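You operate a simulated robot arm through the tools that you are given. There is no shell and no other tool.

The job below is to be done with a simulated robot arm. You get a single attempt, and the scene is never put back.

## Task
Stand flask F in the drip tray's seat, dose 20 ml of blue and stopper it.
Fine: one stroke into the flask; park the spout after; spill nothing; leave the water dispenser as it is. Set down upright: what you pick out.
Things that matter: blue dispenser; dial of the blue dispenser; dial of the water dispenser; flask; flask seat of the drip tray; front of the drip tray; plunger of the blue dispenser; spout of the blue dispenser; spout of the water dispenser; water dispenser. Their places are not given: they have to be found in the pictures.

The check looks at the end state, three seconds after you hand in, the way a careful person would. Anything else that was tipped, shoved, dropped, spilled or broken makes it a failure. A push-on lid holds only when it is set on centred and level and pressed home; a screw cap is set on level and turned clockwise until tight.

## Robot
A 7-joint arm with a fingered hand, fixed in place. Base frame: the origin is on the floor under the middle of its stand, x ahead of it, y to its left, z up. Readings come in cm, rad, newtons and seconds.
With the tool pointing down near the work surface it reaches from about 10 to 60 cm from the base axis. Its first joint turns from -2.007 to 2.007 rad. Payload 3.1 kg.
The TCP is the grasp point between the finger pads, 2.2 cm short of the fingertips. In the tool frame z runs along the fingers and y along their closing line. The gripper opens to 11.2 cm; its body begins 6 cm behind the TCP. The gripper is a hand of 3 fingers: y runs from the thumb to the fingers, the wrist lies at [0, 0, -21.8] in the tool frame, and closing takes about 1.5 s.
Orientation is that of the tool frame in the base frame, as a unit quaternion [w, x, y, z]. With the fingers straight down and closing along the base's y, the tool's x points along the base's -x, its y along +y and its z along -z.

## Interface
- The arm moves only by the tool move_arm. Its argument "commands" is a list of rows, each a list of 7 numbers: the shift along the base's x, y, z in units of 30 mm (1.0 is 30 mm), then the turn, a rotation vector about the base's x, y, z in units of 4 degrees (1.0 is 4 degrees), then the finger opening in cm, from 0 to 11.2. In form: [[tx, ty, tz, rx, ry, rz, gripper], ...]. A call has 1 to 20 rows; each row shifts and turns the commanded pose from where the row before left it. A call with a number of a shift or a turn outside -1 to 1 is refused whole. Each row takes 0.2 s and may step no farther than 5 cm and 0.15 rad from the row before; otherwise, or with a gripper value out of range, the whole call is refused. Where a pose cannot be reached the arm comes as near as it can. A force on the tool above 40 N (or 10 N above the force at the start of the call, whichever is more), or a blocked arm, ends the call early, and 0.2 s more pass. Each finger travels about 10.8 cm/s and halts on what it meets, pressing with about 30 N; the grip force reading is that of the motor and also rises with nothing between the fingers. The clock runs only during rows and for 0.2 s after the last one: add rows that do not move to give the fingers time. It gives the time, the measured TCP pose, the force on the tool (base axes), the opening and the grip force at its end, in the units of the frame above (readings bear some noise), with the torque about the TCP (base axes, N m) and any sound that the robot's microphone picked up.
- Cameras (640 x 400 px; columns grow to the right, rows downward): "scene" is fixed at [5.11, 49.87, 178.07]; the picture's right is [-0.87, -0.49, 0.00], its down [-0.29, 0.52, -0.80] and it looks along [0.39, -0.70, -0.60] (base axes); focal length 313 px, centre (320, 200). "wrist" rides on the gripper at [6.6, 0.3, -8] in the tool frame; the picture's right is [-0.05, 1.00, 0.00], its down [-0.77, -0.04, -0.64] and it looks along [-0.64, -0.03, 0.77] (tool axes); focal length 275 px, centre (320, 200).
- grab_frame(camera): a new picture of that camera. The clock stands still meanwhile.
- move_column(by): slides the trunk up (or, below 0, down) by that many cm; the arm rides with it, the base frame stays. It gives what a move gives, with no picture.
- preshape(shape): the hand has 3 fingers and takes this shape, open, in about a second: jaw (thumb against the fingers, like two jaws); tri (thumb and two fingers); tip (a fingertip pinch); poke (one finger out to press); point (the index stretched); flat (the hand flat); cup (the hand cupped); fist (a fist). The gripper value then closes the fingers along that shape, each until it touches; the sizes above hold for jaw. It gives what a move gives, with no picture.
- pixel_to_xyz(camera, pixels): there is no depth. For up to 12 entries [column, row, z] of the newest picture of that camera ("zoom" is the newest enlarged one), the place [x, y] in the base frame at which the ray of that pixel passes the height z, good to about 0.2 cm. The clock stands still meanwhile.
- zoom(camera, box): a new picture of the part [left, top, right, bottom] of that camera's present view, enlarged. The clock stands still meanwhile.
- job_done(): hands the job in; it is judged then, once.

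Leave the gripper open and the arm clear of the work at the hand-in unless told otherwise.

The tools are called after "Request:" by a JSON object that holds its "op" and its "data". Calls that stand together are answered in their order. move_arm: Moves the arm, as the interface text tells. Its arguments: {"type":"object","properties":{"commands":{"type":"array","items":{"type":"array","items":{"type":"number"}}}},"required":["commands"]} The other tools are called the same way: move_column (by) moves the trunk up or down; preshape (shape) gives the hand a shape; grab_frame (camera) takes a picture; pixel_to_xyz (camera, pixels) gives the place at which the rays of pixels pass given heights; zoom (camera, box) takes an enlarged picture of a part of a camera's view; job_done () hands the job in.

At the start:

```text
clock: 0.0
tool_pos: [33.37, -5.72, 152.08]
orientation: [0.0, 0.0, 1.0, 0.0]
ft_force: [0.1, 0.5, -0.1]
ft_torque: [0.01, 0.02, 0.02]
opening: 11.18
grasp_force: 0.0
shape: jaw
trunk travel left (down, up): [-95.1, 3.9]
```

scene: 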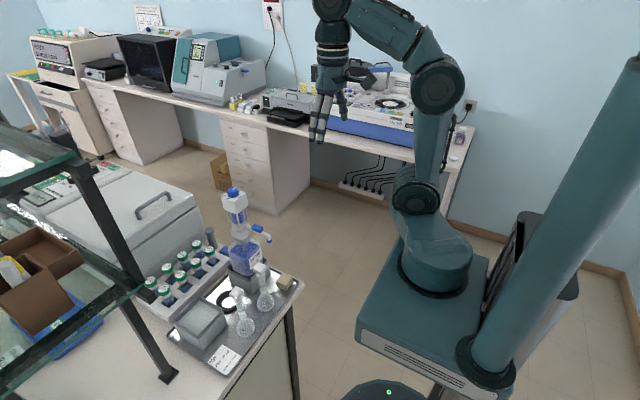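
wrist: 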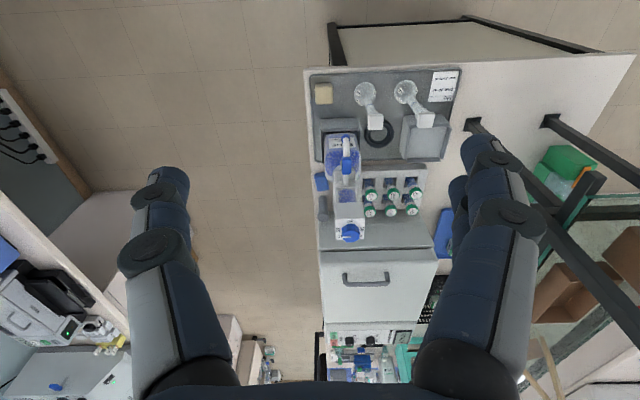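

I'll start by looking closely at the work area around the blue dispenser and tray in both cameras (scene: columns 140-310, rows 180-380; wrist: columns 300-470, rows 60-250).

Request:
{"op": "zoom", "data": {"camera": "scene", "box": [140, 180, 310, 380]}}

Request:
{"op": "zoom", "data": {"camera": "wrist", "box": [290, 60, 480, 260]}}

```text
2.00 times, centred on (225, 280) of scene
```

zoom: 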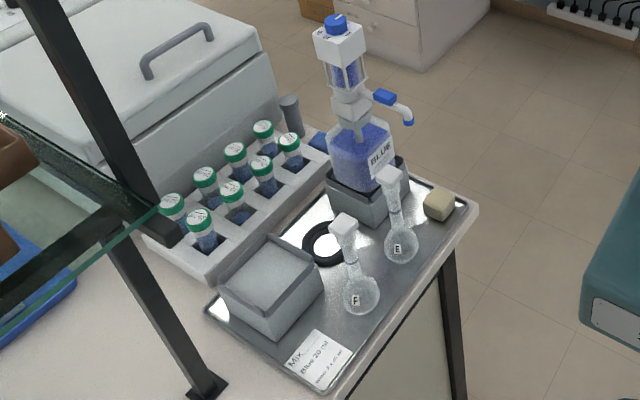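

```text
2.00 times, centred on (385, 160) of wrist
```

zoom: 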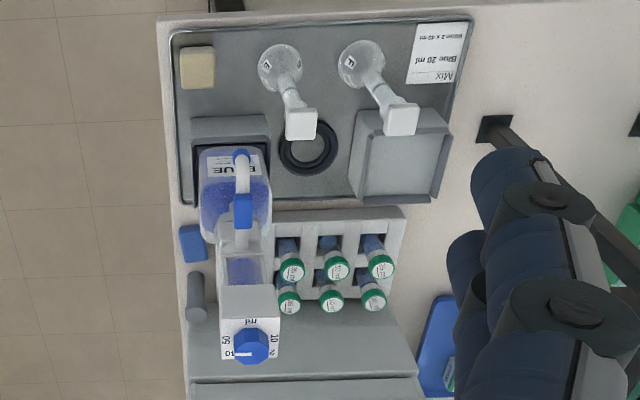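

The tray with flasks E and F, the seat ring, the box of (probably) stoppers and the blue bottle are visible. There's a label "Mix: Blue 20 ml, Water 2 x ..". I'll triangulate the height using the sponge and tray corners in both cameras.

Request:
{"op": "pixel_to_xyz", "data": {"camera": "scene", "pixels": [[284, 282.5, 70], [284, 282.5, 80], [284, 282.5, 90], [226, 300.5, 70], [226, 300.5, 80], [226, 300.5, 90]]}}

Request:
{"op": "pixel_to_xyz", "data": {"camera": "wrist", "pixels": [[323.5, 93.5, 70], [323.5, 93.5, 80], [323.5, 93.5, 90], [379, 133.5, 70], [379, 133.5, 80], [379, 133.5, 90]]}}

Request:
{"op": "zoom", "data": {"camera": "scene", "box": [200, 180, 300, 260]}}

Request:
{"op": "zoom", "data": {"camera": "scene", "box": [160, 265, 310, 380]}}

```text
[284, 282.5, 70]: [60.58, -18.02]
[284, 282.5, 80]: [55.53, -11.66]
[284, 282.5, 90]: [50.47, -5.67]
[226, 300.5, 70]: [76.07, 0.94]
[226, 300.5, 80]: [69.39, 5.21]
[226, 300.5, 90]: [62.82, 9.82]
```

```text
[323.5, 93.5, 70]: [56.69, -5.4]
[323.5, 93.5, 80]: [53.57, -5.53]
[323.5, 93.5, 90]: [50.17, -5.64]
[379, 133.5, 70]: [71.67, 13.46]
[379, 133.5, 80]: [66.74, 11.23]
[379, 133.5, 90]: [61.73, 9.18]
```

```text
5.00 times, centred on (250, 220) of scene
```

zoom: 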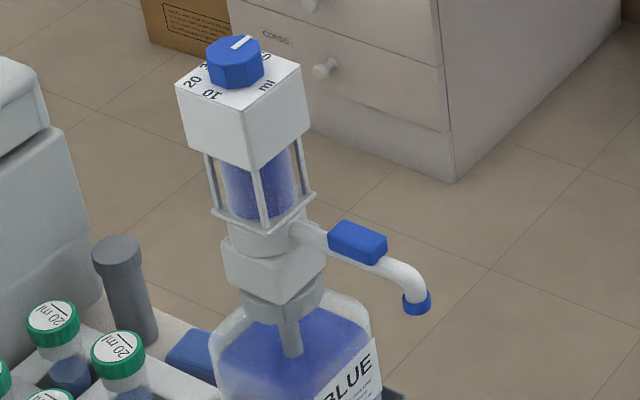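

```text
3.48 times, centred on (235, 322) of scene
```

zoom: 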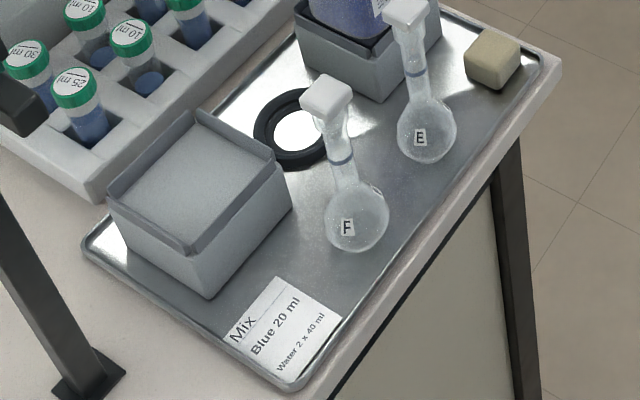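

The bench/tray level seems about z=88-90. Next I'll triangulate the dial, spout end and stoppers, and look at the dial and the far part of the bench (bottom of the wrist picture, where other bottles appear) for the water dispenser.

Request:
{"op": "pixel_to_xyz", "data": {"camera": "scene", "pixels": [[233.5, 191, 110], [233.5, 191, 120], [233.5, 191, 130], [268.6, 237, 100], [268.6, 237, 110], [268.6, 237, 120], [238, 293, 90], [238, 293, 100], [238, 293, 110]]}}

Request:
{"op": "pixel_to_xyz", "data": {"camera": "wrist", "pixels": [[351, 232, 110], [351, 232, 120], [351, 232, 130], [346, 137, 100], [346, 137, 110], [346, 137, 120], [424, 120, 90], [424, 120, 100], [424, 120, 110]]}}

Request:
{"op": "zoom", "data": {"camera": "wrist", "box": [300, 120, 400, 250]}}

Request:
{"op": "zoom", "data": {"camera": "wrist", "box": [230, 310, 430, 400]}}

Request:
{"op": "zoom", "data": {"camera": "scene", "box": [0, 0, 320, 200]}}

Request:
{"op": "zoom", "data": {"camera": "scene", "box": [0, 150, 200, 400]}}

```text
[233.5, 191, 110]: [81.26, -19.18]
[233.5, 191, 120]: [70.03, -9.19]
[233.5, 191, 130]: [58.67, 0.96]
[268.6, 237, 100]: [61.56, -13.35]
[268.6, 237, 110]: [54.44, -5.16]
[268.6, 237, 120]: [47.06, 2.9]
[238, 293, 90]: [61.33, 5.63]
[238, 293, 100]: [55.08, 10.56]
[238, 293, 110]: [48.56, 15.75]
```

```text
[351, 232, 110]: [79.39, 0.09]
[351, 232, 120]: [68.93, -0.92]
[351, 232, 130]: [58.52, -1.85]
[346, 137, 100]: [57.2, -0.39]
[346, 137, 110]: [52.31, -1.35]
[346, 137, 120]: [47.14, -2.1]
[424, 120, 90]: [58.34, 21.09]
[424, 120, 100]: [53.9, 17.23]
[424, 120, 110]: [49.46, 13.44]
```

```text
3.08 times, centred on (350, 185) of wrist
```

zoom: 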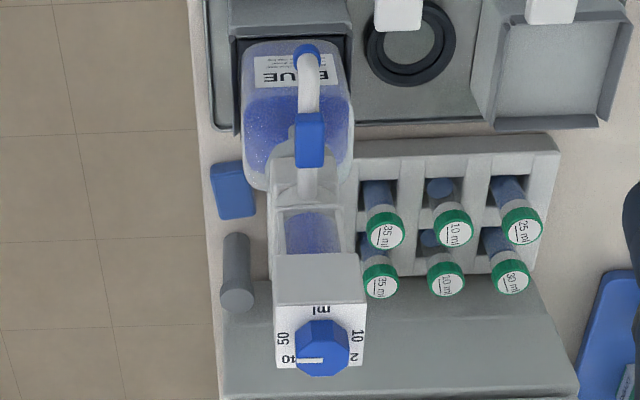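

```text
3.20 times, centred on (330, 355) of wrist
```

zoom: 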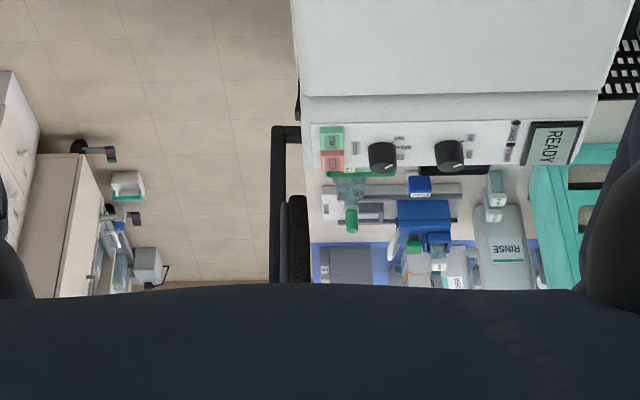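

```text
2.00 times, centred on (160, 100) of scene
```

zoom: 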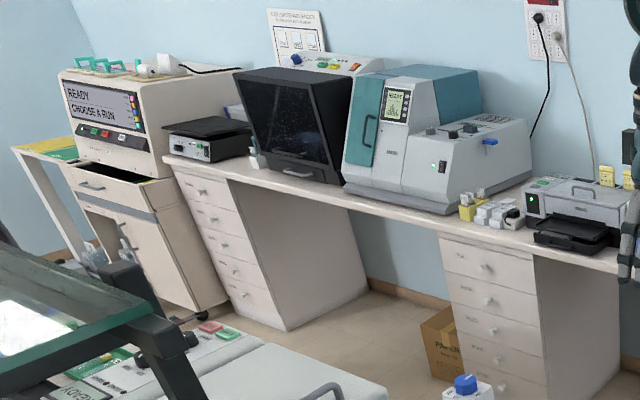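

```text
1.60 times, centred on (100, 275) of scene
```

zoom: 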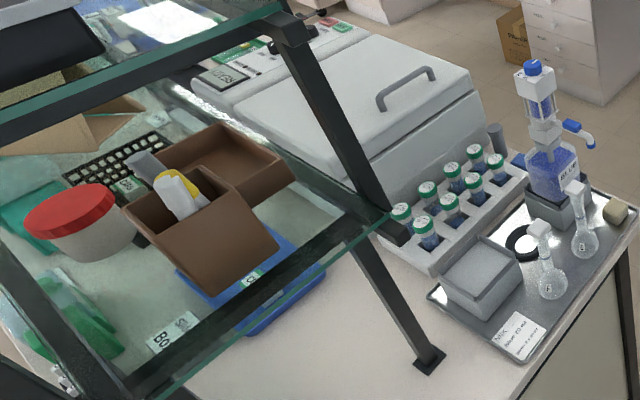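

So far I estimate: dial at about (61, -1.6, 127), spout end about (51, -1.7, 114) pointing at the robot, stopper of F about (50, 14.4, 107), seat ring near (62, 9.4, 89). I'll lower the trunk by 30 cm (the hand is at x=33, in front of the bench) to get closer pictures.

Request:
{"op": "move_column", "data": {"by": -30}}

Request:
{"op": "grab_frame", "data": {"camera": "wrist"}}

Request:
{"op": "grab_frame", "data": {"camera": "scene"}}

```text
clock: 3.0
tool_pos: [33.41, -5.75, 122.06]
orientation: [0.0, 0.001, 1.0, 0.0]
ft_force: [0.3, 0.2, 0.2]
ft_torque: [-0.01, 0.01, -0.01]
opening: 11.21
grasp_force: 0.0
shape: jaw
trunk travel left (down, up): [-65.1, 33.9]
```

```text
taken
```

wrist: 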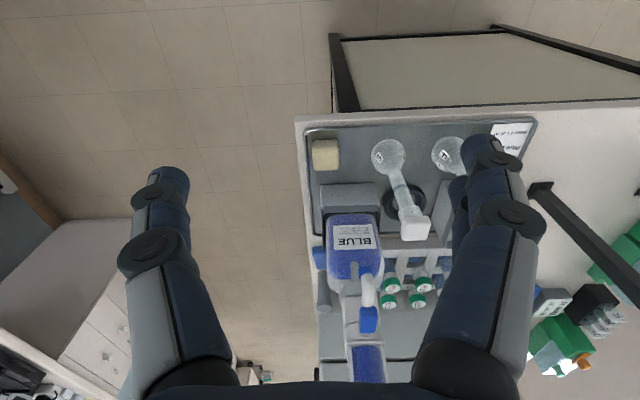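

```text
taken
```

scene: 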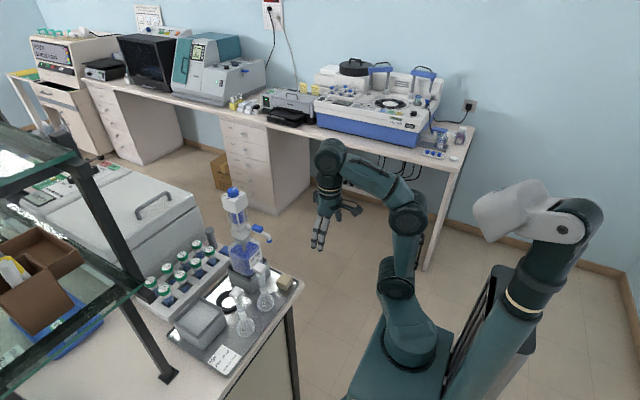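

The dispenser and flasks are in view. I'll zoom on the back bench right part (scene, around (440,140)), where a bottle with blue parts could be a dispenser, and on the tray in the wrist view.

Request:
{"op": "zoom", "data": {"camera": "scene", "box": [400, 90, 490, 170]}}

Request:
{"op": "zoom", "data": {"camera": "wrist", "box": [290, 110, 480, 250]}}

```text
5.00 times, centred on (445, 130) of scene
```

zoom: 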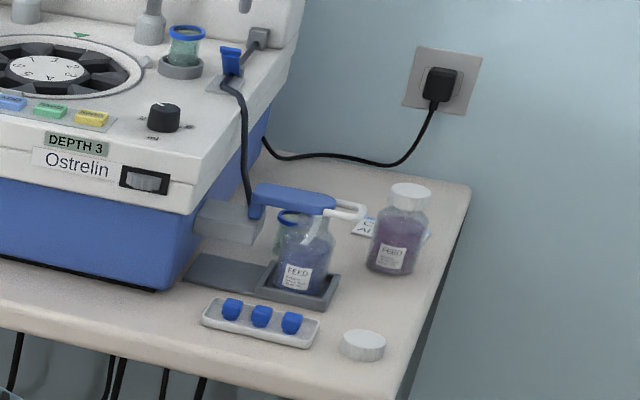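

```text
2.86 times, centred on (385, 180) of wrist
```

zoom: 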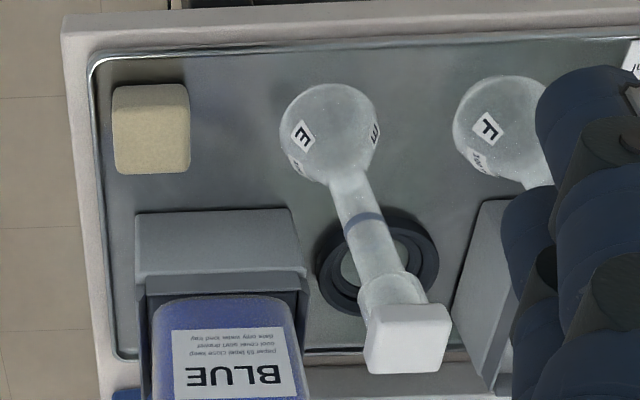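

Flasks are round-bodied with a narrow neck, mark ring and a white square-headed stopper. I'll move left (+y) about 17 cm to view flask F, the seat and the empty-looking box without the fingers obstructing.

Request:
{"op": "move_arm", "data": {"commands": [[0, 1, 0, 0, 0, 0, 11.2], [0, 1, 0, 0, 0, 0, 11.2], [0, 1, 0, 0, 0, 0, 11.2], [0, 1, 0, 0, 0, 0, 11.2], [0, 1, 0, 0, 0, 0, 11.2], [0, 0.7, 0, 0, 0, 0, 11.2]]}}

Request:
{"op": "grab_frame", "data": {"camera": "wrist"}}

Request:
{"op": "zoom", "data": {"camera": "wrist", "box": [220, 80, 420, 240]}}

```text
clock: 4.4
tool_pos: [33.38, 11.54, 122.08]
orientation: [0.001, 0.0, 1.0, 0.0]
ft_force: [-0.3, 0.2, 0.3]
ft_torque: [-0.01, 0.01, -0.03]
opening: 11.2
grasp_force: 0.0
shape: jaw
trunk travel left (down, up): [-65.1, 33.9]
```

```text
taken
```

wrist: 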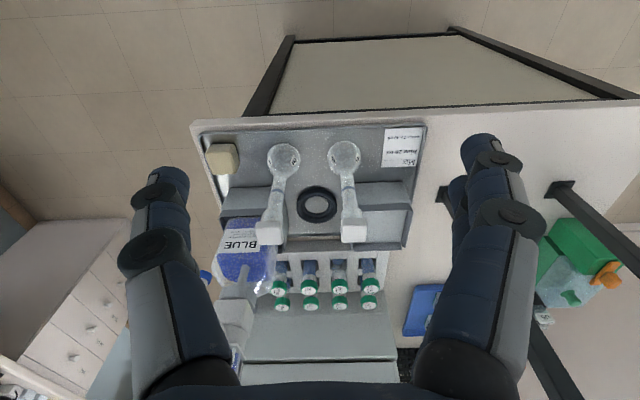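

```text
2.50 times, centred on (320, 160) of wrist
```

zoom: 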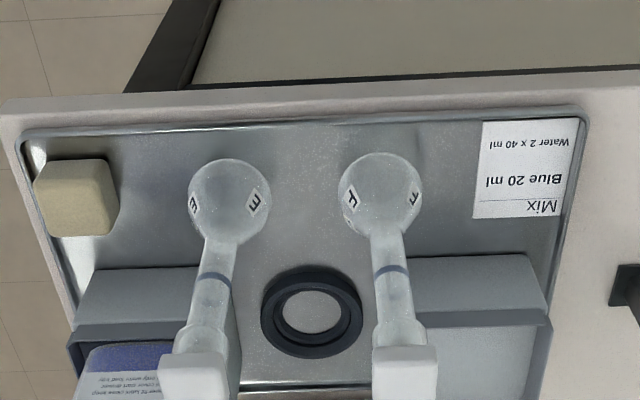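

I can see the seat ring (zoom (311,310)), F bulb (380,193), F stopper (404,368). I'll get ray positions for these at several heights and compare with the scene camera for triangulation.

Request:
{"op": "pixel_to_xyz", "data": {"camera": "zoom", "pixels": [[311, 310, 88], [311, 310, 89], [311, 310, 90], [380, 193, 90], [380, 193, 95], [404, 368, 104], [404, 368, 108], [206, 375, 104], [206, 375, 108], [77, 195, 89], [582, 112, 88], [25, 130, 88]]}}

Request:
{"op": "zoom", "data": {"camera": "scene", "box": [200, 250, 300, 350]}}

```text
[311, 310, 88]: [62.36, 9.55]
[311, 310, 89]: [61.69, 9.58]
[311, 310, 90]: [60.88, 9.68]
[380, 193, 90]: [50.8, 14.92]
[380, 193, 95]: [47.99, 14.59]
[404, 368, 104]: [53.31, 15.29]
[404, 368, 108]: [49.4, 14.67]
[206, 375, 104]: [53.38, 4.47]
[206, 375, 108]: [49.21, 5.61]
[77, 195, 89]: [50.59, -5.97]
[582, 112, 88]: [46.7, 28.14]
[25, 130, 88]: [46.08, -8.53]
```

```text
4.00 times, centred on (250, 300) of scene
```

zoom: 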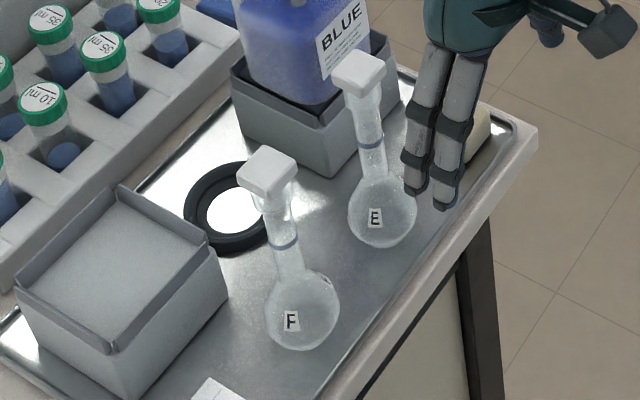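

Now the same points in this scene zoom: F stopper top (268,168), ring (232,207), F bulb (302,310), E stopper (358,72), left stand top (118,250).

Request:
{"op": "pixel_to_xyz", "data": {"camera": "zoom", "pixels": [[268, 165, 104], [268, 165, 108], [232, 207, 86], [232, 207, 88], [232, 207, 90], [302, 310, 86], [302, 310, 90], [302, 310, 95], [358, 70, 104], [358, 70, 108], [118, 250, 90], [118, 250, 98]]}}

```text
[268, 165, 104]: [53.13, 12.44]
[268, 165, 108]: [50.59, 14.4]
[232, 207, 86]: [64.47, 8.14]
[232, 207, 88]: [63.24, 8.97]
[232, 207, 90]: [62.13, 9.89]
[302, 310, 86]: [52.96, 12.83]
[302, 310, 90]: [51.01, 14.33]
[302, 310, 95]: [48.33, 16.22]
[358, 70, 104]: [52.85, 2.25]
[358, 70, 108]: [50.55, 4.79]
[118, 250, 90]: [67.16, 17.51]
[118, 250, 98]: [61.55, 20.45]
```

Estimates: F bulb centre (50.5, 14.7, 91), F stopper top about z=108, seat (62.2, 9.5, ~89). Next I'll tilt the hand forward (turn about -y by 32°) and move to y≈-2 to view the blue dispenser frontally and read its label and dial.

Request:
{"op": "move_arm", "data": {"commands": [[0, -1, 0, 0, -1, 0, 11.2], [0, -1, 0, 0, -1, 0, 11.2], [0, -1, 0, 0, -1, 0, 11.2], [0, -1, 0, 0, -1, 0, 11.2], [0, -0.5, 0, 0, -1, 0, 11.2], [0, 0, 0, 0, -1, 0, 11.2], [0, 0, 0, 0, -1, 0, 11.2], [0, 0, 0, 0, -1, 0, 11.2]]}}

Request:
{"op": "grab_frame", "data": {"camera": "wrist"}}

Request:
{"op": "zoom", "data": {"camera": "wrist", "box": [240, 180, 400, 400]}}

```text
clock: 6.2
tool_pos: [33.25, -2.06, 122.18]
orientation: [0.277, 0.001, 0.961, -0.001]
ft_force: [0.7, 0.4, 0.5]
ft_torque: [-0.01, 0.03, -0.03]
opening: 11.19
grasp_force: 0.1
shape: jaw
trunk travel left (down, up): [-65.1, 33.9]
```

```text
taken
```

wrist: 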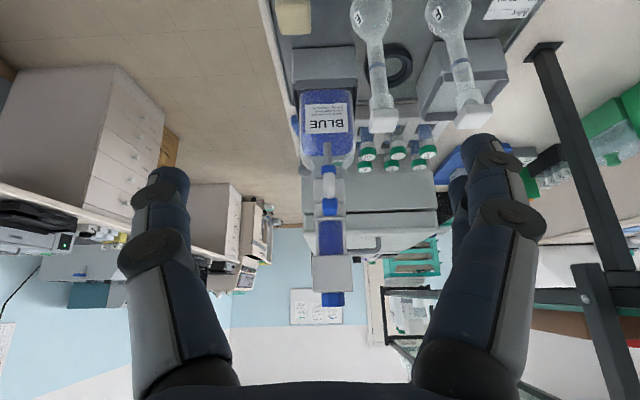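

```text
1.82 times, centred on (320, 290) of wrist
```

zoom: 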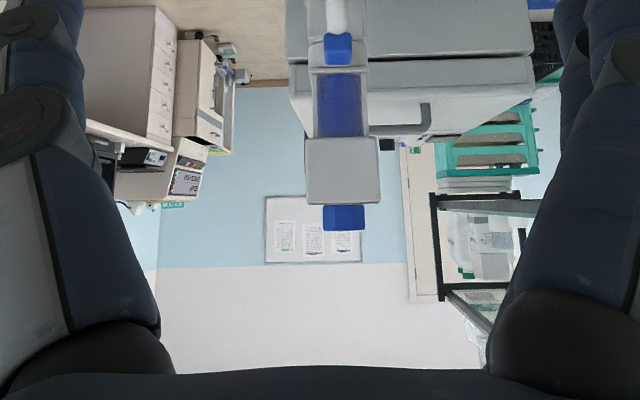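

Upside-down front view of the dispenser. I'll zoom on the label (wrist (327,118)) and the head (wrist (335,240)).

Request:
{"op": "zoom", "data": {"camera": "wrist", "box": [290, 80, 370, 140]}}

Request:
{"op": "zoom", "data": {"camera": "wrist", "box": [270, 130, 400, 320]}}

```text
6.67 times, centred on (330, 110) of wrist
```

zoom: 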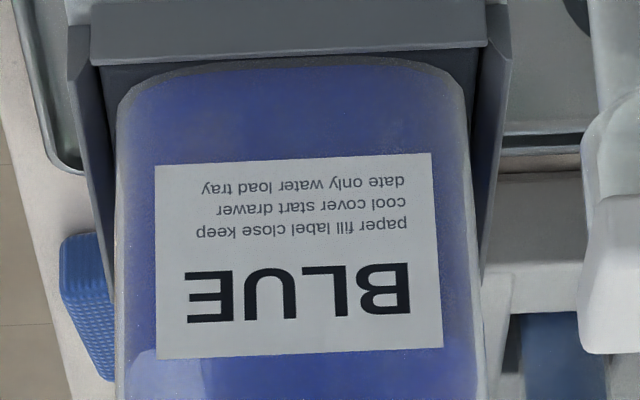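

```text
2.11 times, centred on (335, 225) of wrist
```

zoom: 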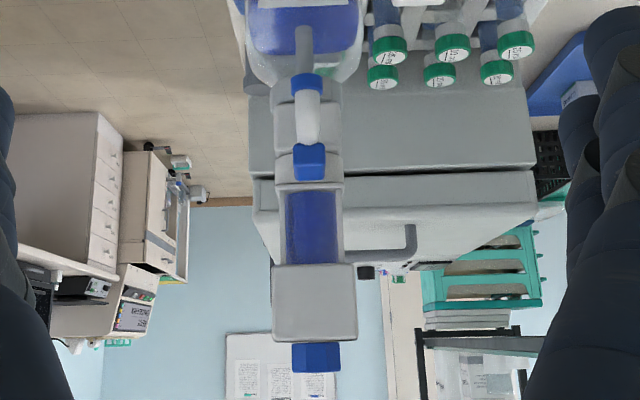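

The label is just filler text. Now a closer look at the left stand (wrist (465,75)) and flask F's stopper (470,115) to plan where the stopper can be set down.

Request:
{"op": "zoom", "data": {"camera": "wrist", "box": [340, 0, 520, 140]}}

Request:
{"op": "zoom", "data": {"camera": "scene", "box": [160, 260, 260, 360]}}

```text
2.86 times, centred on (430, 70) of wrist
```

zoom: 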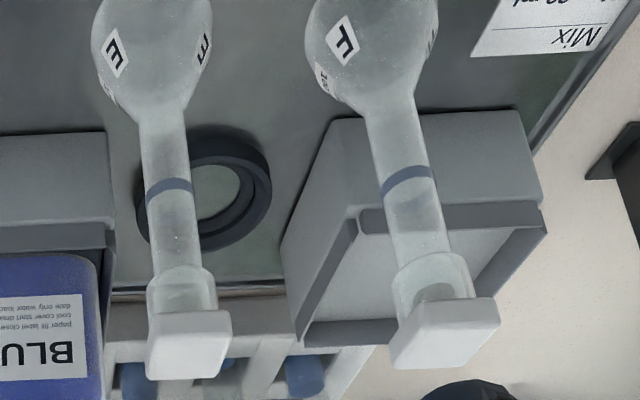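

```text
4.00 times, centred on (210, 310) of scene
```

zoom: 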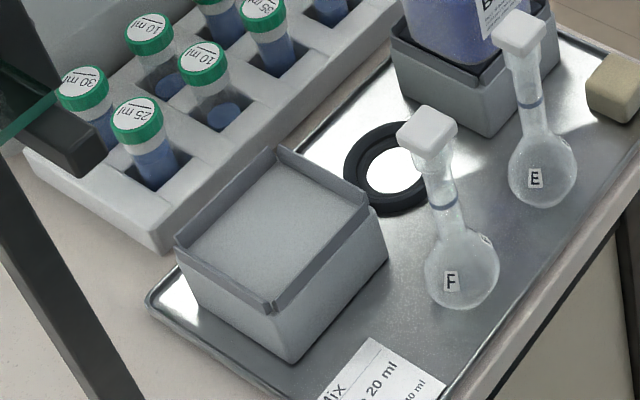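

The left stand is an empty block with a low rim. I'd like to see the hand's own geometry (finger spacing), so I zoom the scene camera on the hand around (330,200).

Request:
{"op": "grab_frame", "data": {"camera": "scene"}}

Request:
{"op": "zoom", "data": {"camera": "scene", "box": [280, 130, 400, 250]}}

```text
taken
```

scene: 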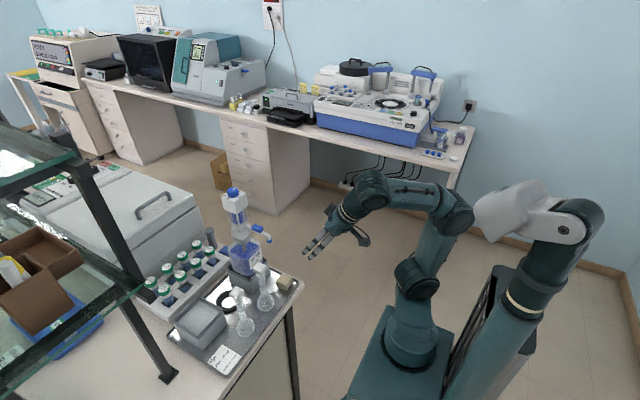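

```text
3.33 times, centred on (340, 190) of scene
```

zoom: 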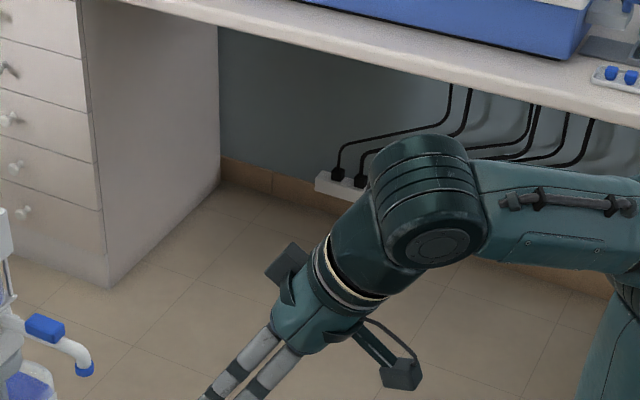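

Fingers: thumb on -y side, two fingers stacked along tool x on +y side. Before anything else I want a steep close-up of the dial. I'll raise the trunk 13 cm, turn the tool back to straight down, and move the TCP to about (54,-2,135), above everything there.

Request:
{"op": "move_column", "data": {"by": 13}}

Request:
{"op": "move_arm", "data": {"commands": [[0, 0, 0, 0, 1, 0, 11.2], [0, 0, 0, 0, 1, 0, 11.2], [0.5, 0, 0, 0, 1, 0, 11.2], [1, 0, 0, 0, 1, 0, 11.2], [1, 0, 0, 0, 1, 0, 11.2], [1, 0, 0, 0, 1, 0, 11.2], [1, 0, 0, 0, 1, 0, 11.2], [1, 0, 0, 0, 1, 0, 11.2], [1, 0, 0, 0, 0, 0, 11.2]]}}

Request:
{"op": "grab_frame", "data": {"camera": "wrist"}}

Request:
{"op": "grab_frame", "data": {"camera": "scene"}}

```text
clock: 7.8
tool_pos: [33.32, -2.13, 135.1]
orientation: [0.275, 0.0, 0.961, 0.0]
ft_force: [-0.4, -0.5, 1.1]
ft_torque: [0.01, 0.05, -0.01]
opening: 11.21
grasp_force: 0.0
shape: jaw
trunk travel left (down, up): [-78.1, 20.9]
```

```text
clock: 9.8
tool_pos: [46.44, -2.07, 133.89]
orientation: [-0.001, 0.0, 1.0, 0.001]
ft_force: [0.2, -0.1, 0.4]
ft_torque: [0.04, 0.02, 0.03]
opening: 11.22
grasp_force: 0.0
shape: jaw
out of reach, approached as far as the arm can: row 8, 9
trunk travel left (down, up): [-78.1, 20.9]
```

```text
taken
```

wrist: 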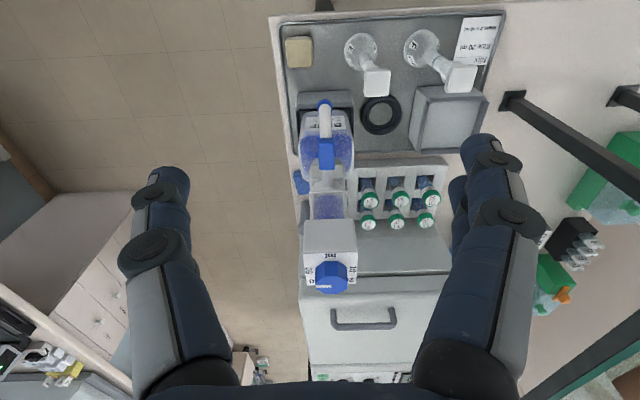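

```text
taken
```

scene: 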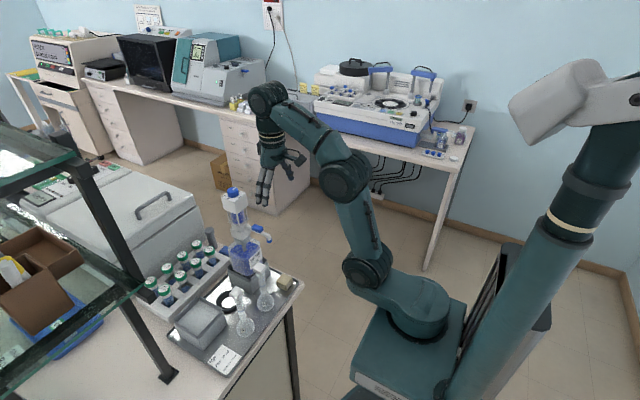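

Reach ends at x≈46.4 here because the wrist is high above the shoulder; raising the trunk while lowering the arm relative to it will help. The dial is visible at wrist (331,277); zooming in on it.

Request:
{"op": "zoom", "data": {"camera": "wrist", "box": [290, 90, 370, 310]}}

Request:
{"op": "zoom", "data": {"camera": "wrist", "box": [295, 215, 365, 300]}}

Request:
{"op": "zoom", "data": {"camera": "scene", "box": [215, 175, 265, 215]}}

```text
1.82 times, centred on (330, 200) of wrist
```

zoom: 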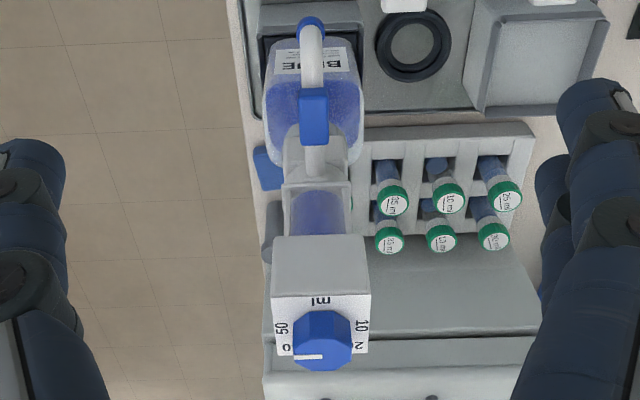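

```text
4.71 times, centred on (330, 258) of wrist
```

zoom: 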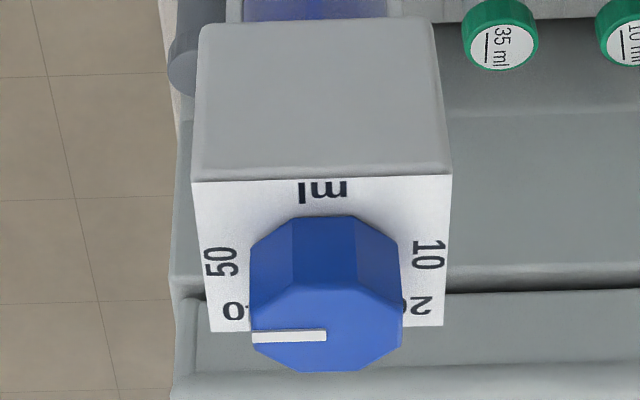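

```text
10.00 times, centred on (240, 195) of scene
```

zoom: 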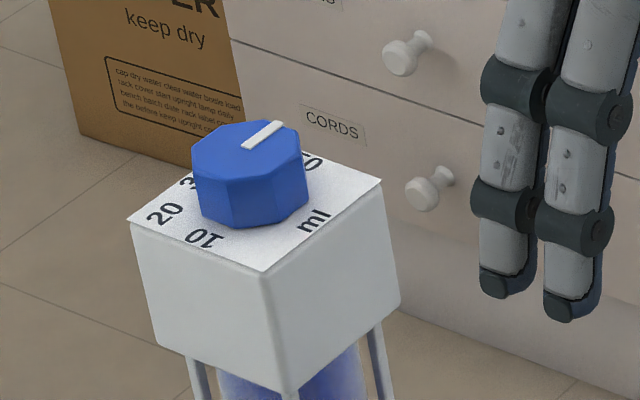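

Clear view: scale runs clockwise seen from above — "ml" at front, 10 at +y, 20 at the back-left (+y,+x) corner direction, 30 at back, 40 at the (-y,+x) corner, 50 at -y. The pointer points to -y, i.e. 50 ml. So it must turn counter-clockwise (+z) by ~135° to 20. I'll triangulate the head corners and knob top.

Request:
{"op": "pixel_to_xyz", "data": {"camera": "wrist", "pixels": [[331.3, 285.8, 124], [331.3, 285.8, 128], [358, 252.7, 122], [358, 252.7, 126], [302.8, 253.75, 122], [302.8, 253.75, 126], [356.1, 284.5, 122], [356.1, 284.5, 126], [325, 102, 112], [325, 102, 116]]}}

Request:
{"op": "pixel_to_xyz", "data": {"camera": "scene", "pixels": [[232.7, 190, 124], [232.7, 190, 128], [234.3, 202, 122], [234.3, 202, 126], [246.3, 193, 122], [246.3, 193, 126], [220.8, 197, 122], [220.8, 197, 126], [268.5, 239, 112], [268.5, 239, 116]]}}

Request:
{"op": "zoom", "data": {"camera": "scene", "box": [240, 210, 280, 250]}}

Request:
{"op": "zoom", "data": {"camera": "wrist", "box": [300, 90, 350, 140]}}

```text
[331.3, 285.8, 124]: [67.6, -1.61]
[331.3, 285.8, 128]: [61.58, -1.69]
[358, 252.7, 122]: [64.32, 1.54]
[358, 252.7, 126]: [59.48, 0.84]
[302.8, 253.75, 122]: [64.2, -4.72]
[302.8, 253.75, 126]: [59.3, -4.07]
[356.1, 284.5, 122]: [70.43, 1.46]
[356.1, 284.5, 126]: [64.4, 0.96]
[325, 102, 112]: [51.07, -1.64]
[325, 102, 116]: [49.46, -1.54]
```

```text
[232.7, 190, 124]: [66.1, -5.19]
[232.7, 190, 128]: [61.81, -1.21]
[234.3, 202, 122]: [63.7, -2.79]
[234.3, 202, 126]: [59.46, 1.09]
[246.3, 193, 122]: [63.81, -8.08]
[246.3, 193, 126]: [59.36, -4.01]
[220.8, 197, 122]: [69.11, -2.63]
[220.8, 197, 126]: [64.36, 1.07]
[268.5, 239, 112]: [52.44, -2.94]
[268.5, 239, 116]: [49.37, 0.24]
```

```text
10.00 times, centred on (260, 230) of scene
```

zoom: 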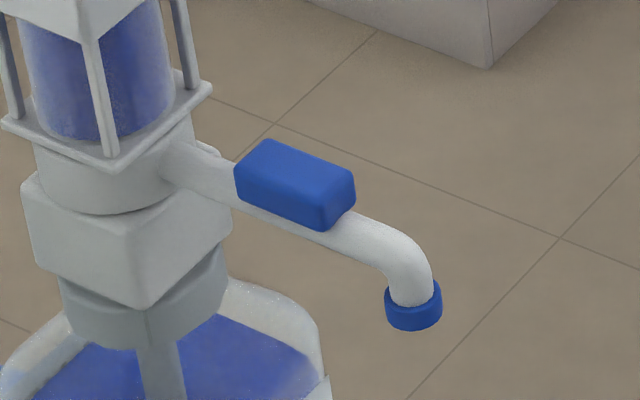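

```text
8.00 times, centred on (325, 115) of wrist
```

zoom: 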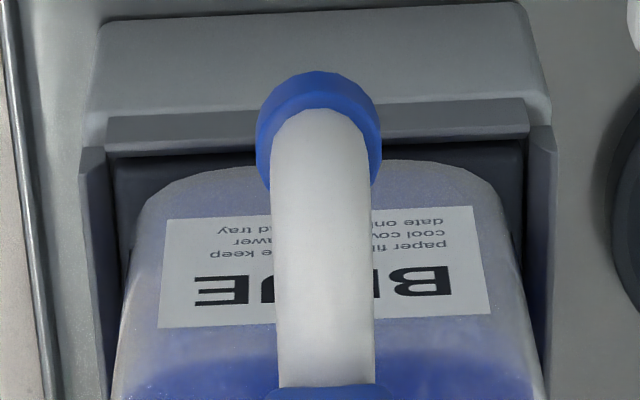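

Excellent agreement between cameras: head box x 59.4–64.4, y -4.05–1.0, top plate z=126; knob axis ≈ (61.8,-1.5), knob top z≈128; spout end ≈ (50.7,-1.6,113.7), so spout radius ≈11.2, matching the 11 cm from axis to seat. Now I raise the trunk to near the top for better reach over the dispenser, then check the fingers when closed to 3 cm in free air.

Request:
{"op": "move_column", "data": {"by": 20}}

Request:
{"op": "move_arm", "data": {"commands": [[0, 0, 0, 0, 0, 0, 3.0], [0, 0, 0, 0, 0, 0, 3.0], [0, 0, 0, 0, 0, 0, 3.0], [0, 0, 0, 0, 0, 0, 3.0], [0, 0, 0, 0, 0, 0, 3.0], [0, 0, 0, 0, 0, 0, 3.0]]}}

Request:
{"op": "grab_frame", "data": {"camera": "wrist"}}

Request:
{"op": "zoom", "data": {"camera": "scene", "box": [220, 30, 340, 190]}}

```text
clock: 11.9
tool_pos: [46.41, -1.79, 153.99]
orientation: [0.002, 0.0, 1.0, 0.0]
ft_force: [-0.2, -0.6, -0.5]
ft_torque: [0.0, 0.01, 0.03]
opening: 11.18
grasp_force: 0.2
shape: jaw
trunk travel left (down, up): [-98.1, 0.9]
```

```text
clock: 13.3
tool_pos: [46.33, -1.61, 153.82]
orientation: [0.001, 0.0, 1.0, -0.001]
ft_force: [0.2, 0.0, 0.4]
ft_torque: [0.01, 0.01, 0.03]
opening: 3.02
grasp_force: 0.1
shape: jaw
trunk travel left (down, up): [-98.1, 0.9]
```

```text
taken
```

wrist: 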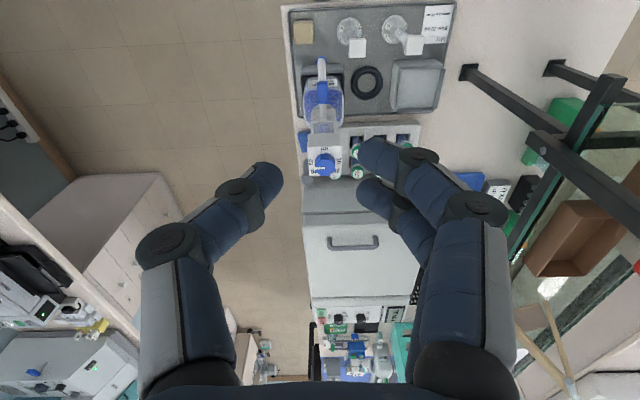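

```text
2.50 times, centred on (280, 110) of scene
```

zoom: 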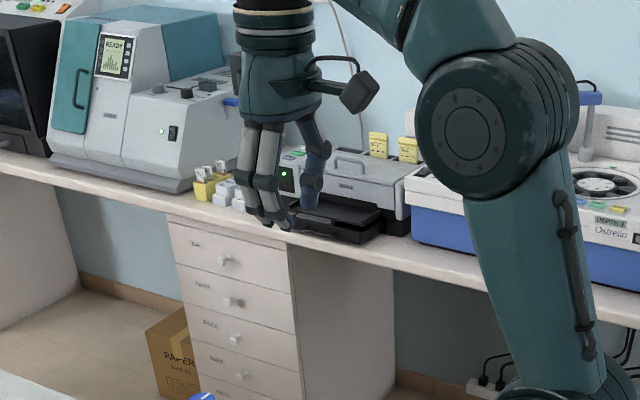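

Closed to 3 cm, the fingers curl so their tips meet at about tool z +2 (thumb tip at (270,170), finger tips at (370,152) and (372,192)). So I grip the knob with the fingertips. I move to a pre-grasp above the knob: TCP ≈ (61.4,-1.5,136), tilted 12° forward, opening 5.5 cm.

Request:
{"op": "move_arm", "data": {"commands": [[0.84, 0.01, -0.99, 0, -1, 0, 5.5], [0.84, 0.01, -0.99, 0, -1, 0, 5.5], [0.84, 0.01, -0.99, 0, -1, 0, 5.5], [0.84, 0, -0.99, 0, 0, 0, 5.5], [0.84, 0, -0.99, 0, 0, 0, 5.5], [0.84, 0, -0.99, 0, 0, 0, 5.5], [0, 0, 0, 0, 0, 0, 5.5]]}}

Request:
{"op": "grab_frame", "data": {"camera": "wrist"}}

Request:
{"op": "zoom", "data": {"camera": "scene", "box": [190, 110, 310, 260]}}

```text
clock: 14.9
tool_pos: [61.63, -1.7, 136.07]
orientation: [0.106, 0.001, 0.994, 0.0]
ft_force: [0.7, 0.1, 0.7]
ft_torque: [-0.03, 0.02, 0.04]
opening: 5.44
grasp_force: 0.1
shape: jaw
trunk travel left (down, up): [-98.1, 0.9]
```

```text
taken
```

wrist: 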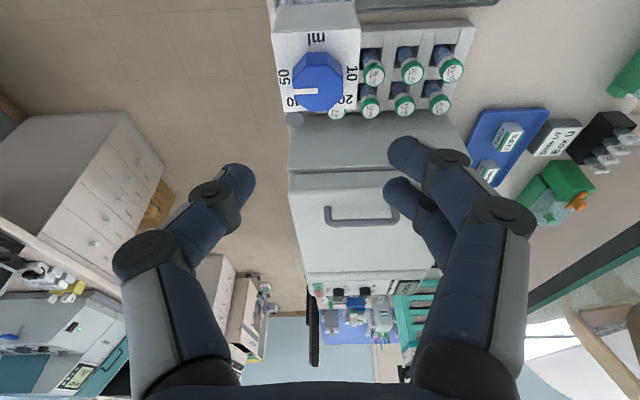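

```text
2.67 times, centred on (250, 185) of scene
```

zoom: 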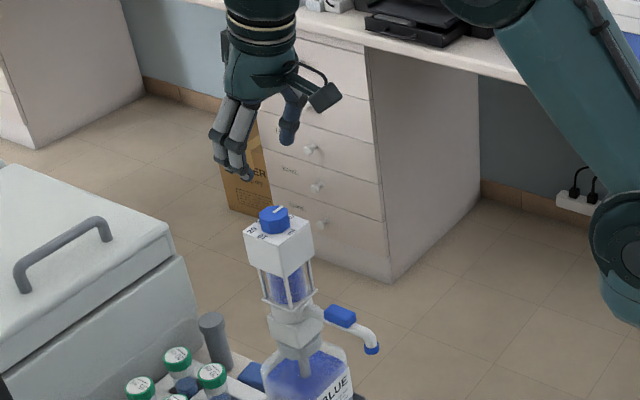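

Pose reached. The dial is visible at wrist (318,82); zoom to check the pointer and the scale.

Request:
{"op": "zoom", "data": {"camera": "wrist", "box": [260, 0, 380, 130]}}

```text
3.08 times, centred on (320, 65) of wrist
```

zoom: 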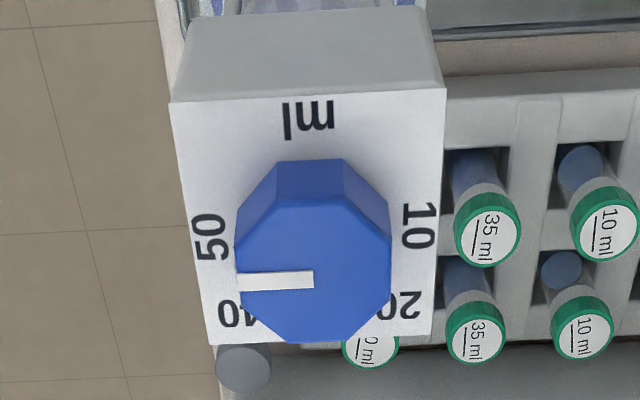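

Pointer is exactly at 50 (toward -y). I'll pre-rotate the hand by -45° about its own (tilted) axis while still above the knob (z=136), so that I can then turn +90° in one grip.

Request:
{"op": "move_arm", "data": {"commands": [[0, 0, 0, 0.208, 0, -0.978, 5.5], [0, 0, 0, 0.208, 0, -0.978, 5.5], [0, 0, 0, 0.208, 0, -0.978, 5.5], [0, 0, 0, 0.208, 0, -0.978, 5.5], [0, 0, 0, 0.208, 0, -0.978, 5.5], [0, 0, 0, 0.208, 0, -0.978, 5.5], [0, 0, 0, 0.208, 0, -0.978, 5.5], [0, 0, 0, 0.208, 0, -0.978, 5.5], [0, 0, 0, 0.208, 0, -0.978, 5.5], [0, 0, 0, 0.208, 0, -0.978, 5.5], [0, 0, 0, 0.208, 0, -0.978, 5.5], [0, 0, 0, 0.052, 0, -0.245, 5.5], [0, 0, 0, 0, 0, 0, 5.5]]}}

Request:
{"op": "grab_frame", "data": {"camera": "wrist"}}

```text
clock: 17.8
tool_pos: [61.63, -1.63, 136.07]
orientation: [0.098, 0.381, 0.919, 0.039]
ft_force: [0.3, 0.4, 0.1]
ft_torque: [0.01, -0.01, 0.03]
opening: 5.44
grasp_force: 0.0
shape: jaw
trunk travel left (down, up): [-98.1, 0.9]
```

```text
taken
```

wrist: 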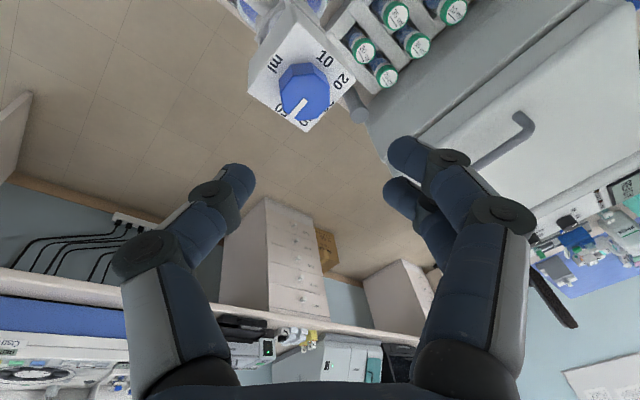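

Good. Now I descend to TCP z≈131 (tips just above the knob top) with a small lateral correction (-0.28, +0.12 cm), and check alignment by picture.

Request:
{"op": "move_arm", "data": {"commands": [[-0.05, 0.02, -0.56, 0, 0, 0, 5.5], [-0.04, 0.02, -0.56, 0, 0, 0, 5.5], [0, 0, -0.56, 0, 0, 0, 5.5], [0, 0, 0, 0, 0, 0, 5.5]]}}

Request:
{"op": "grab_frame", "data": {"camera": "wrist"}}

Request:
{"op": "zoom", "data": {"camera": "scene", "box": [190, 140, 280, 220]}}

```text
clock: 18.8
tool_pos: [61.51, -1.6, 131.18]
orientation: [0.098, 0.381, 0.918, 0.04]
ft_force: [-0.4, 0.0, 0.5]
ft_torque: [-0.01, 0.01, 0.0]
opening: 5.45
grasp_force: 0.1
shape: jaw
trunk travel left (down, up): [-98.1, 0.9]
```

```text
taken
```

wrist: 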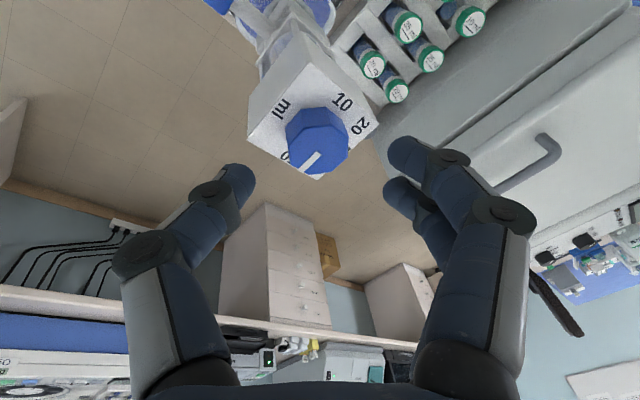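

```text
5.00 times, centred on (235, 180) of scene
```

zoom: 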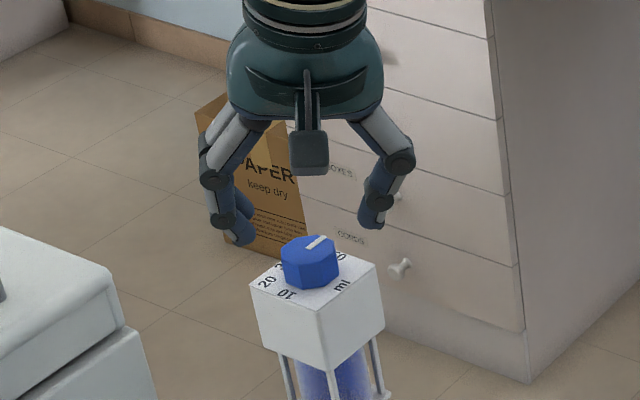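

The knob (center about (319,147)) lies midway between thumb and finger tips. I descend 1.9 cm with a small correction, then close gradually on the knob.

Request:
{"op": "move_arm", "data": {"commands": [[-0.04, 0.05, -0.32, 0, 0, 0, 5.5], [0, 0, -0.32, 0, 0, 0, 5.5], [0, 0, 0, 0, 0, 0, 5.0], [0, 0, 0, 0, 0, 0, 4.5], [0, 0, 0, 0, 0, 0, 4.0]]}}

Request:
{"op": "grab_frame", "data": {"camera": "wrist"}}

Request:
{"op": "zoom", "data": {"camera": "scene", "box": [205, 150, 265, 210]}}

```text
clock: 19.9
tool_pos: [61.15, -1.44, 129.01]
orientation: [0.098, 0.381, 0.919, 0.039]
ft_force: [0.4, -0.1, 0.3]
ft_torque: [-0.01, -0.01, 0.0]
opening: 4.03
grasp_force: 0.1
shape: jaw
trunk travel left (down, up): [-98.1, 0.9]
```

```text
taken
```

wrist: 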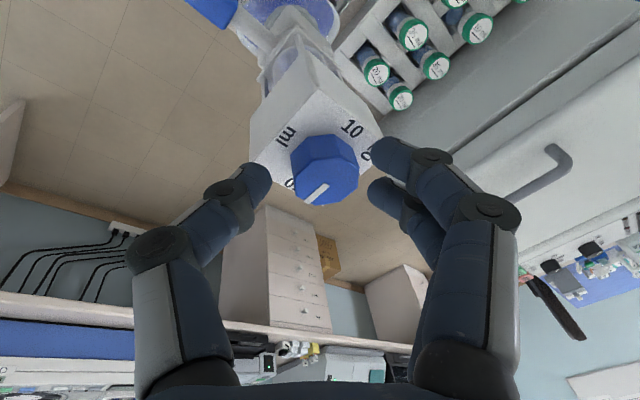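

```text
6.67 times, centred on (235, 180) of scene
```

zoom: 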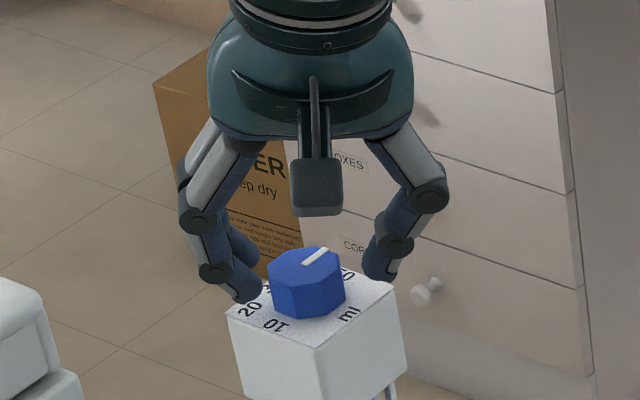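

Finger tips straddle the knob at the right height; the knob is ~0.2 cm nearer to the two fingers, so I shift by (+0.14,+0.14) cm and close gently.

Request:
{"op": "move_arm", "data": {"commands": [[0.047, 0.047, 0, 0, 0, 0, 4.0], [0, 0, 0, 0, 0, 0, 3.6], [0, 0, 0, 0, 0, 0, 3.3], [0, 0, 0, 0, 0, 0, 3.0], [0, 0, 0, 0, 0, 0, 2.7], [0, 0, 0, 0, 0, 0, 2.4], [0, 0, 0, 0, 0, 0, 2.4]]}}

Request:
{"op": "grab_frame", "data": {"camera": "wrist"}}

Request:
{"op": "zoom", "data": {"camera": "scene", "box": [205, 150, 265, 210]}}

```text
clock: 21.6
tool_pos: [61.3, -1.23, 129.16]
orientation: [0.098, 0.381, 0.918, 0.039]
ft_force: [0.4, -0.4, -0.5]
ft_torque: [0.0, -0.02, 0.05]
opening: 2.43
grasp_force: 0.1
shape: jaw
trunk travel left (down, up): [-98.1, 0.9]
```

```text
taken
```

wrist: 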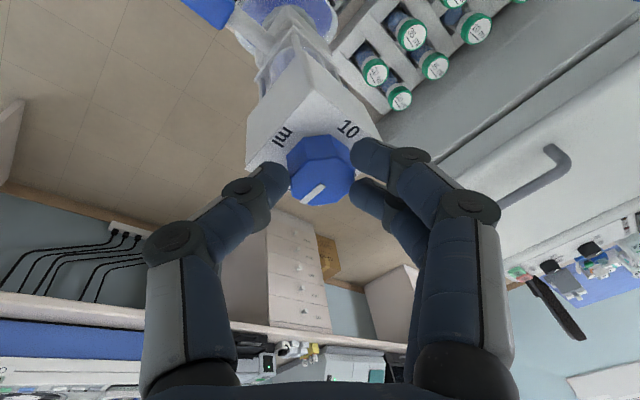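

```text
6.67 times, centred on (235, 180) of scene
```

zoom: 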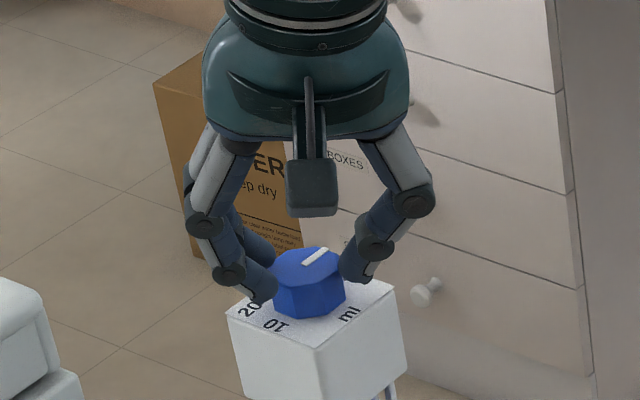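

Fingers are now next to the knob, without grip force yet. Close further.

Request:
{"op": "move_arm", "data": {"commands": [[0, 0, 0, 0, 0, 0, 2.1], [0, 0, 0, 0, 0, 0, 1.8], [0, 0, 0, 0, 0, 0, 1.5], [0, 0, 0, 0, 0, 0, 1.5], [0, 0, 0, 0, 0, 0, 1.5]]}}

Request:
{"op": "grab_frame", "data": {"camera": "wrist"}}

```text
clock: 22.8
tool_pos: [61.15, -1.34, 129.2]
orientation: [0.099, 0.381, 0.918, 0.041]
ft_force: [-1.1, 1.4, 4.6]
ft_torque: [-0.03, 0.07, -0.01]
opening: 1.54
grasp_force: 0.0
shape: jaw
trunk travel left (down, up): [-98.1, 0.9]
```

```text
taken
```

wrist: 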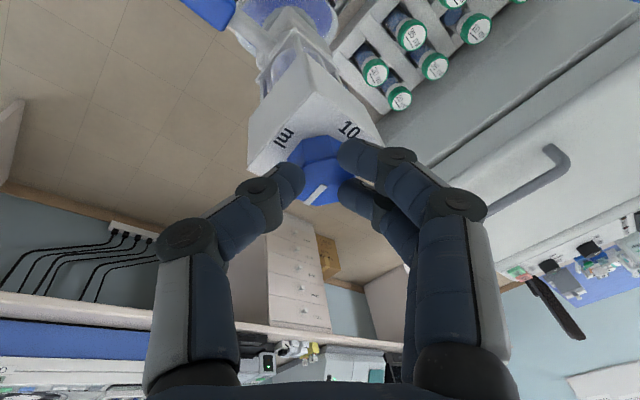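

Opening 1.5 without grip force and +4.6 N vertical: the tips slid over the knob's top edge — they're too high. I reopen to 4.2, descend ~1.2 cm watching force, and look again.

Request:
{"op": "move_arm", "data": {"commands": [[0, 0, 0, 0, 0, 0, 2.5], [0, 0, 0, 0, 0, 0, 3.5], [0, 0, 0, 0, 0, 0, 4.2], [0, 0, 0, 0, 0, 0, 4.2], [0, 0, -0.2, 0, 0, 0, 4.2], [0, 0, -0.2, 0, 0, 0, 4.2], [0, 0, 0, 0, 0, 0, 4.2]]}}

Request:
{"op": "grab_frame", "data": {"camera": "wrist"}}

Request:
{"op": "zoom", "data": {"camera": "scene", "box": [205, 150, 265, 210]}}

```text
clock: 24.4
tool_pos: [61.28, -1.2, 128.03]
orientation: [0.099, 0.38, 0.919, 0.039]
ft_force: [0.2, -0.9, 4.0]
ft_torque: [-0.16, 0.06, -0.02]
opening: 4.14
grasp_force: 0.0
shape: jaw
trunk travel left (down, up): [-98.1, 0.9]
```

```text
taken
```

wrist: 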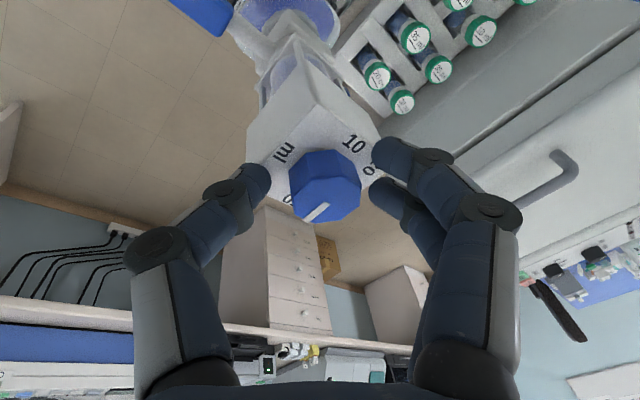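

```text
6.67 times, centred on (235, 180) of scene
```

zoom: 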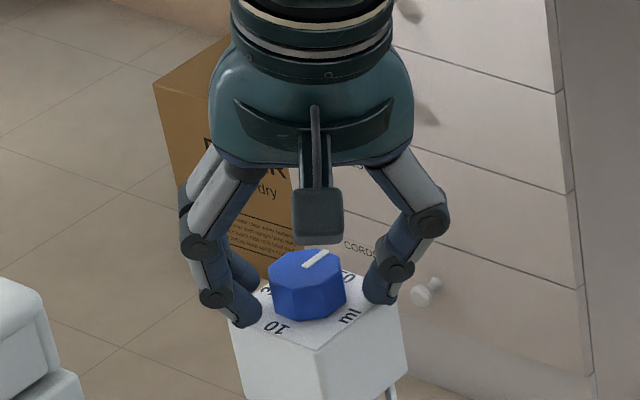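

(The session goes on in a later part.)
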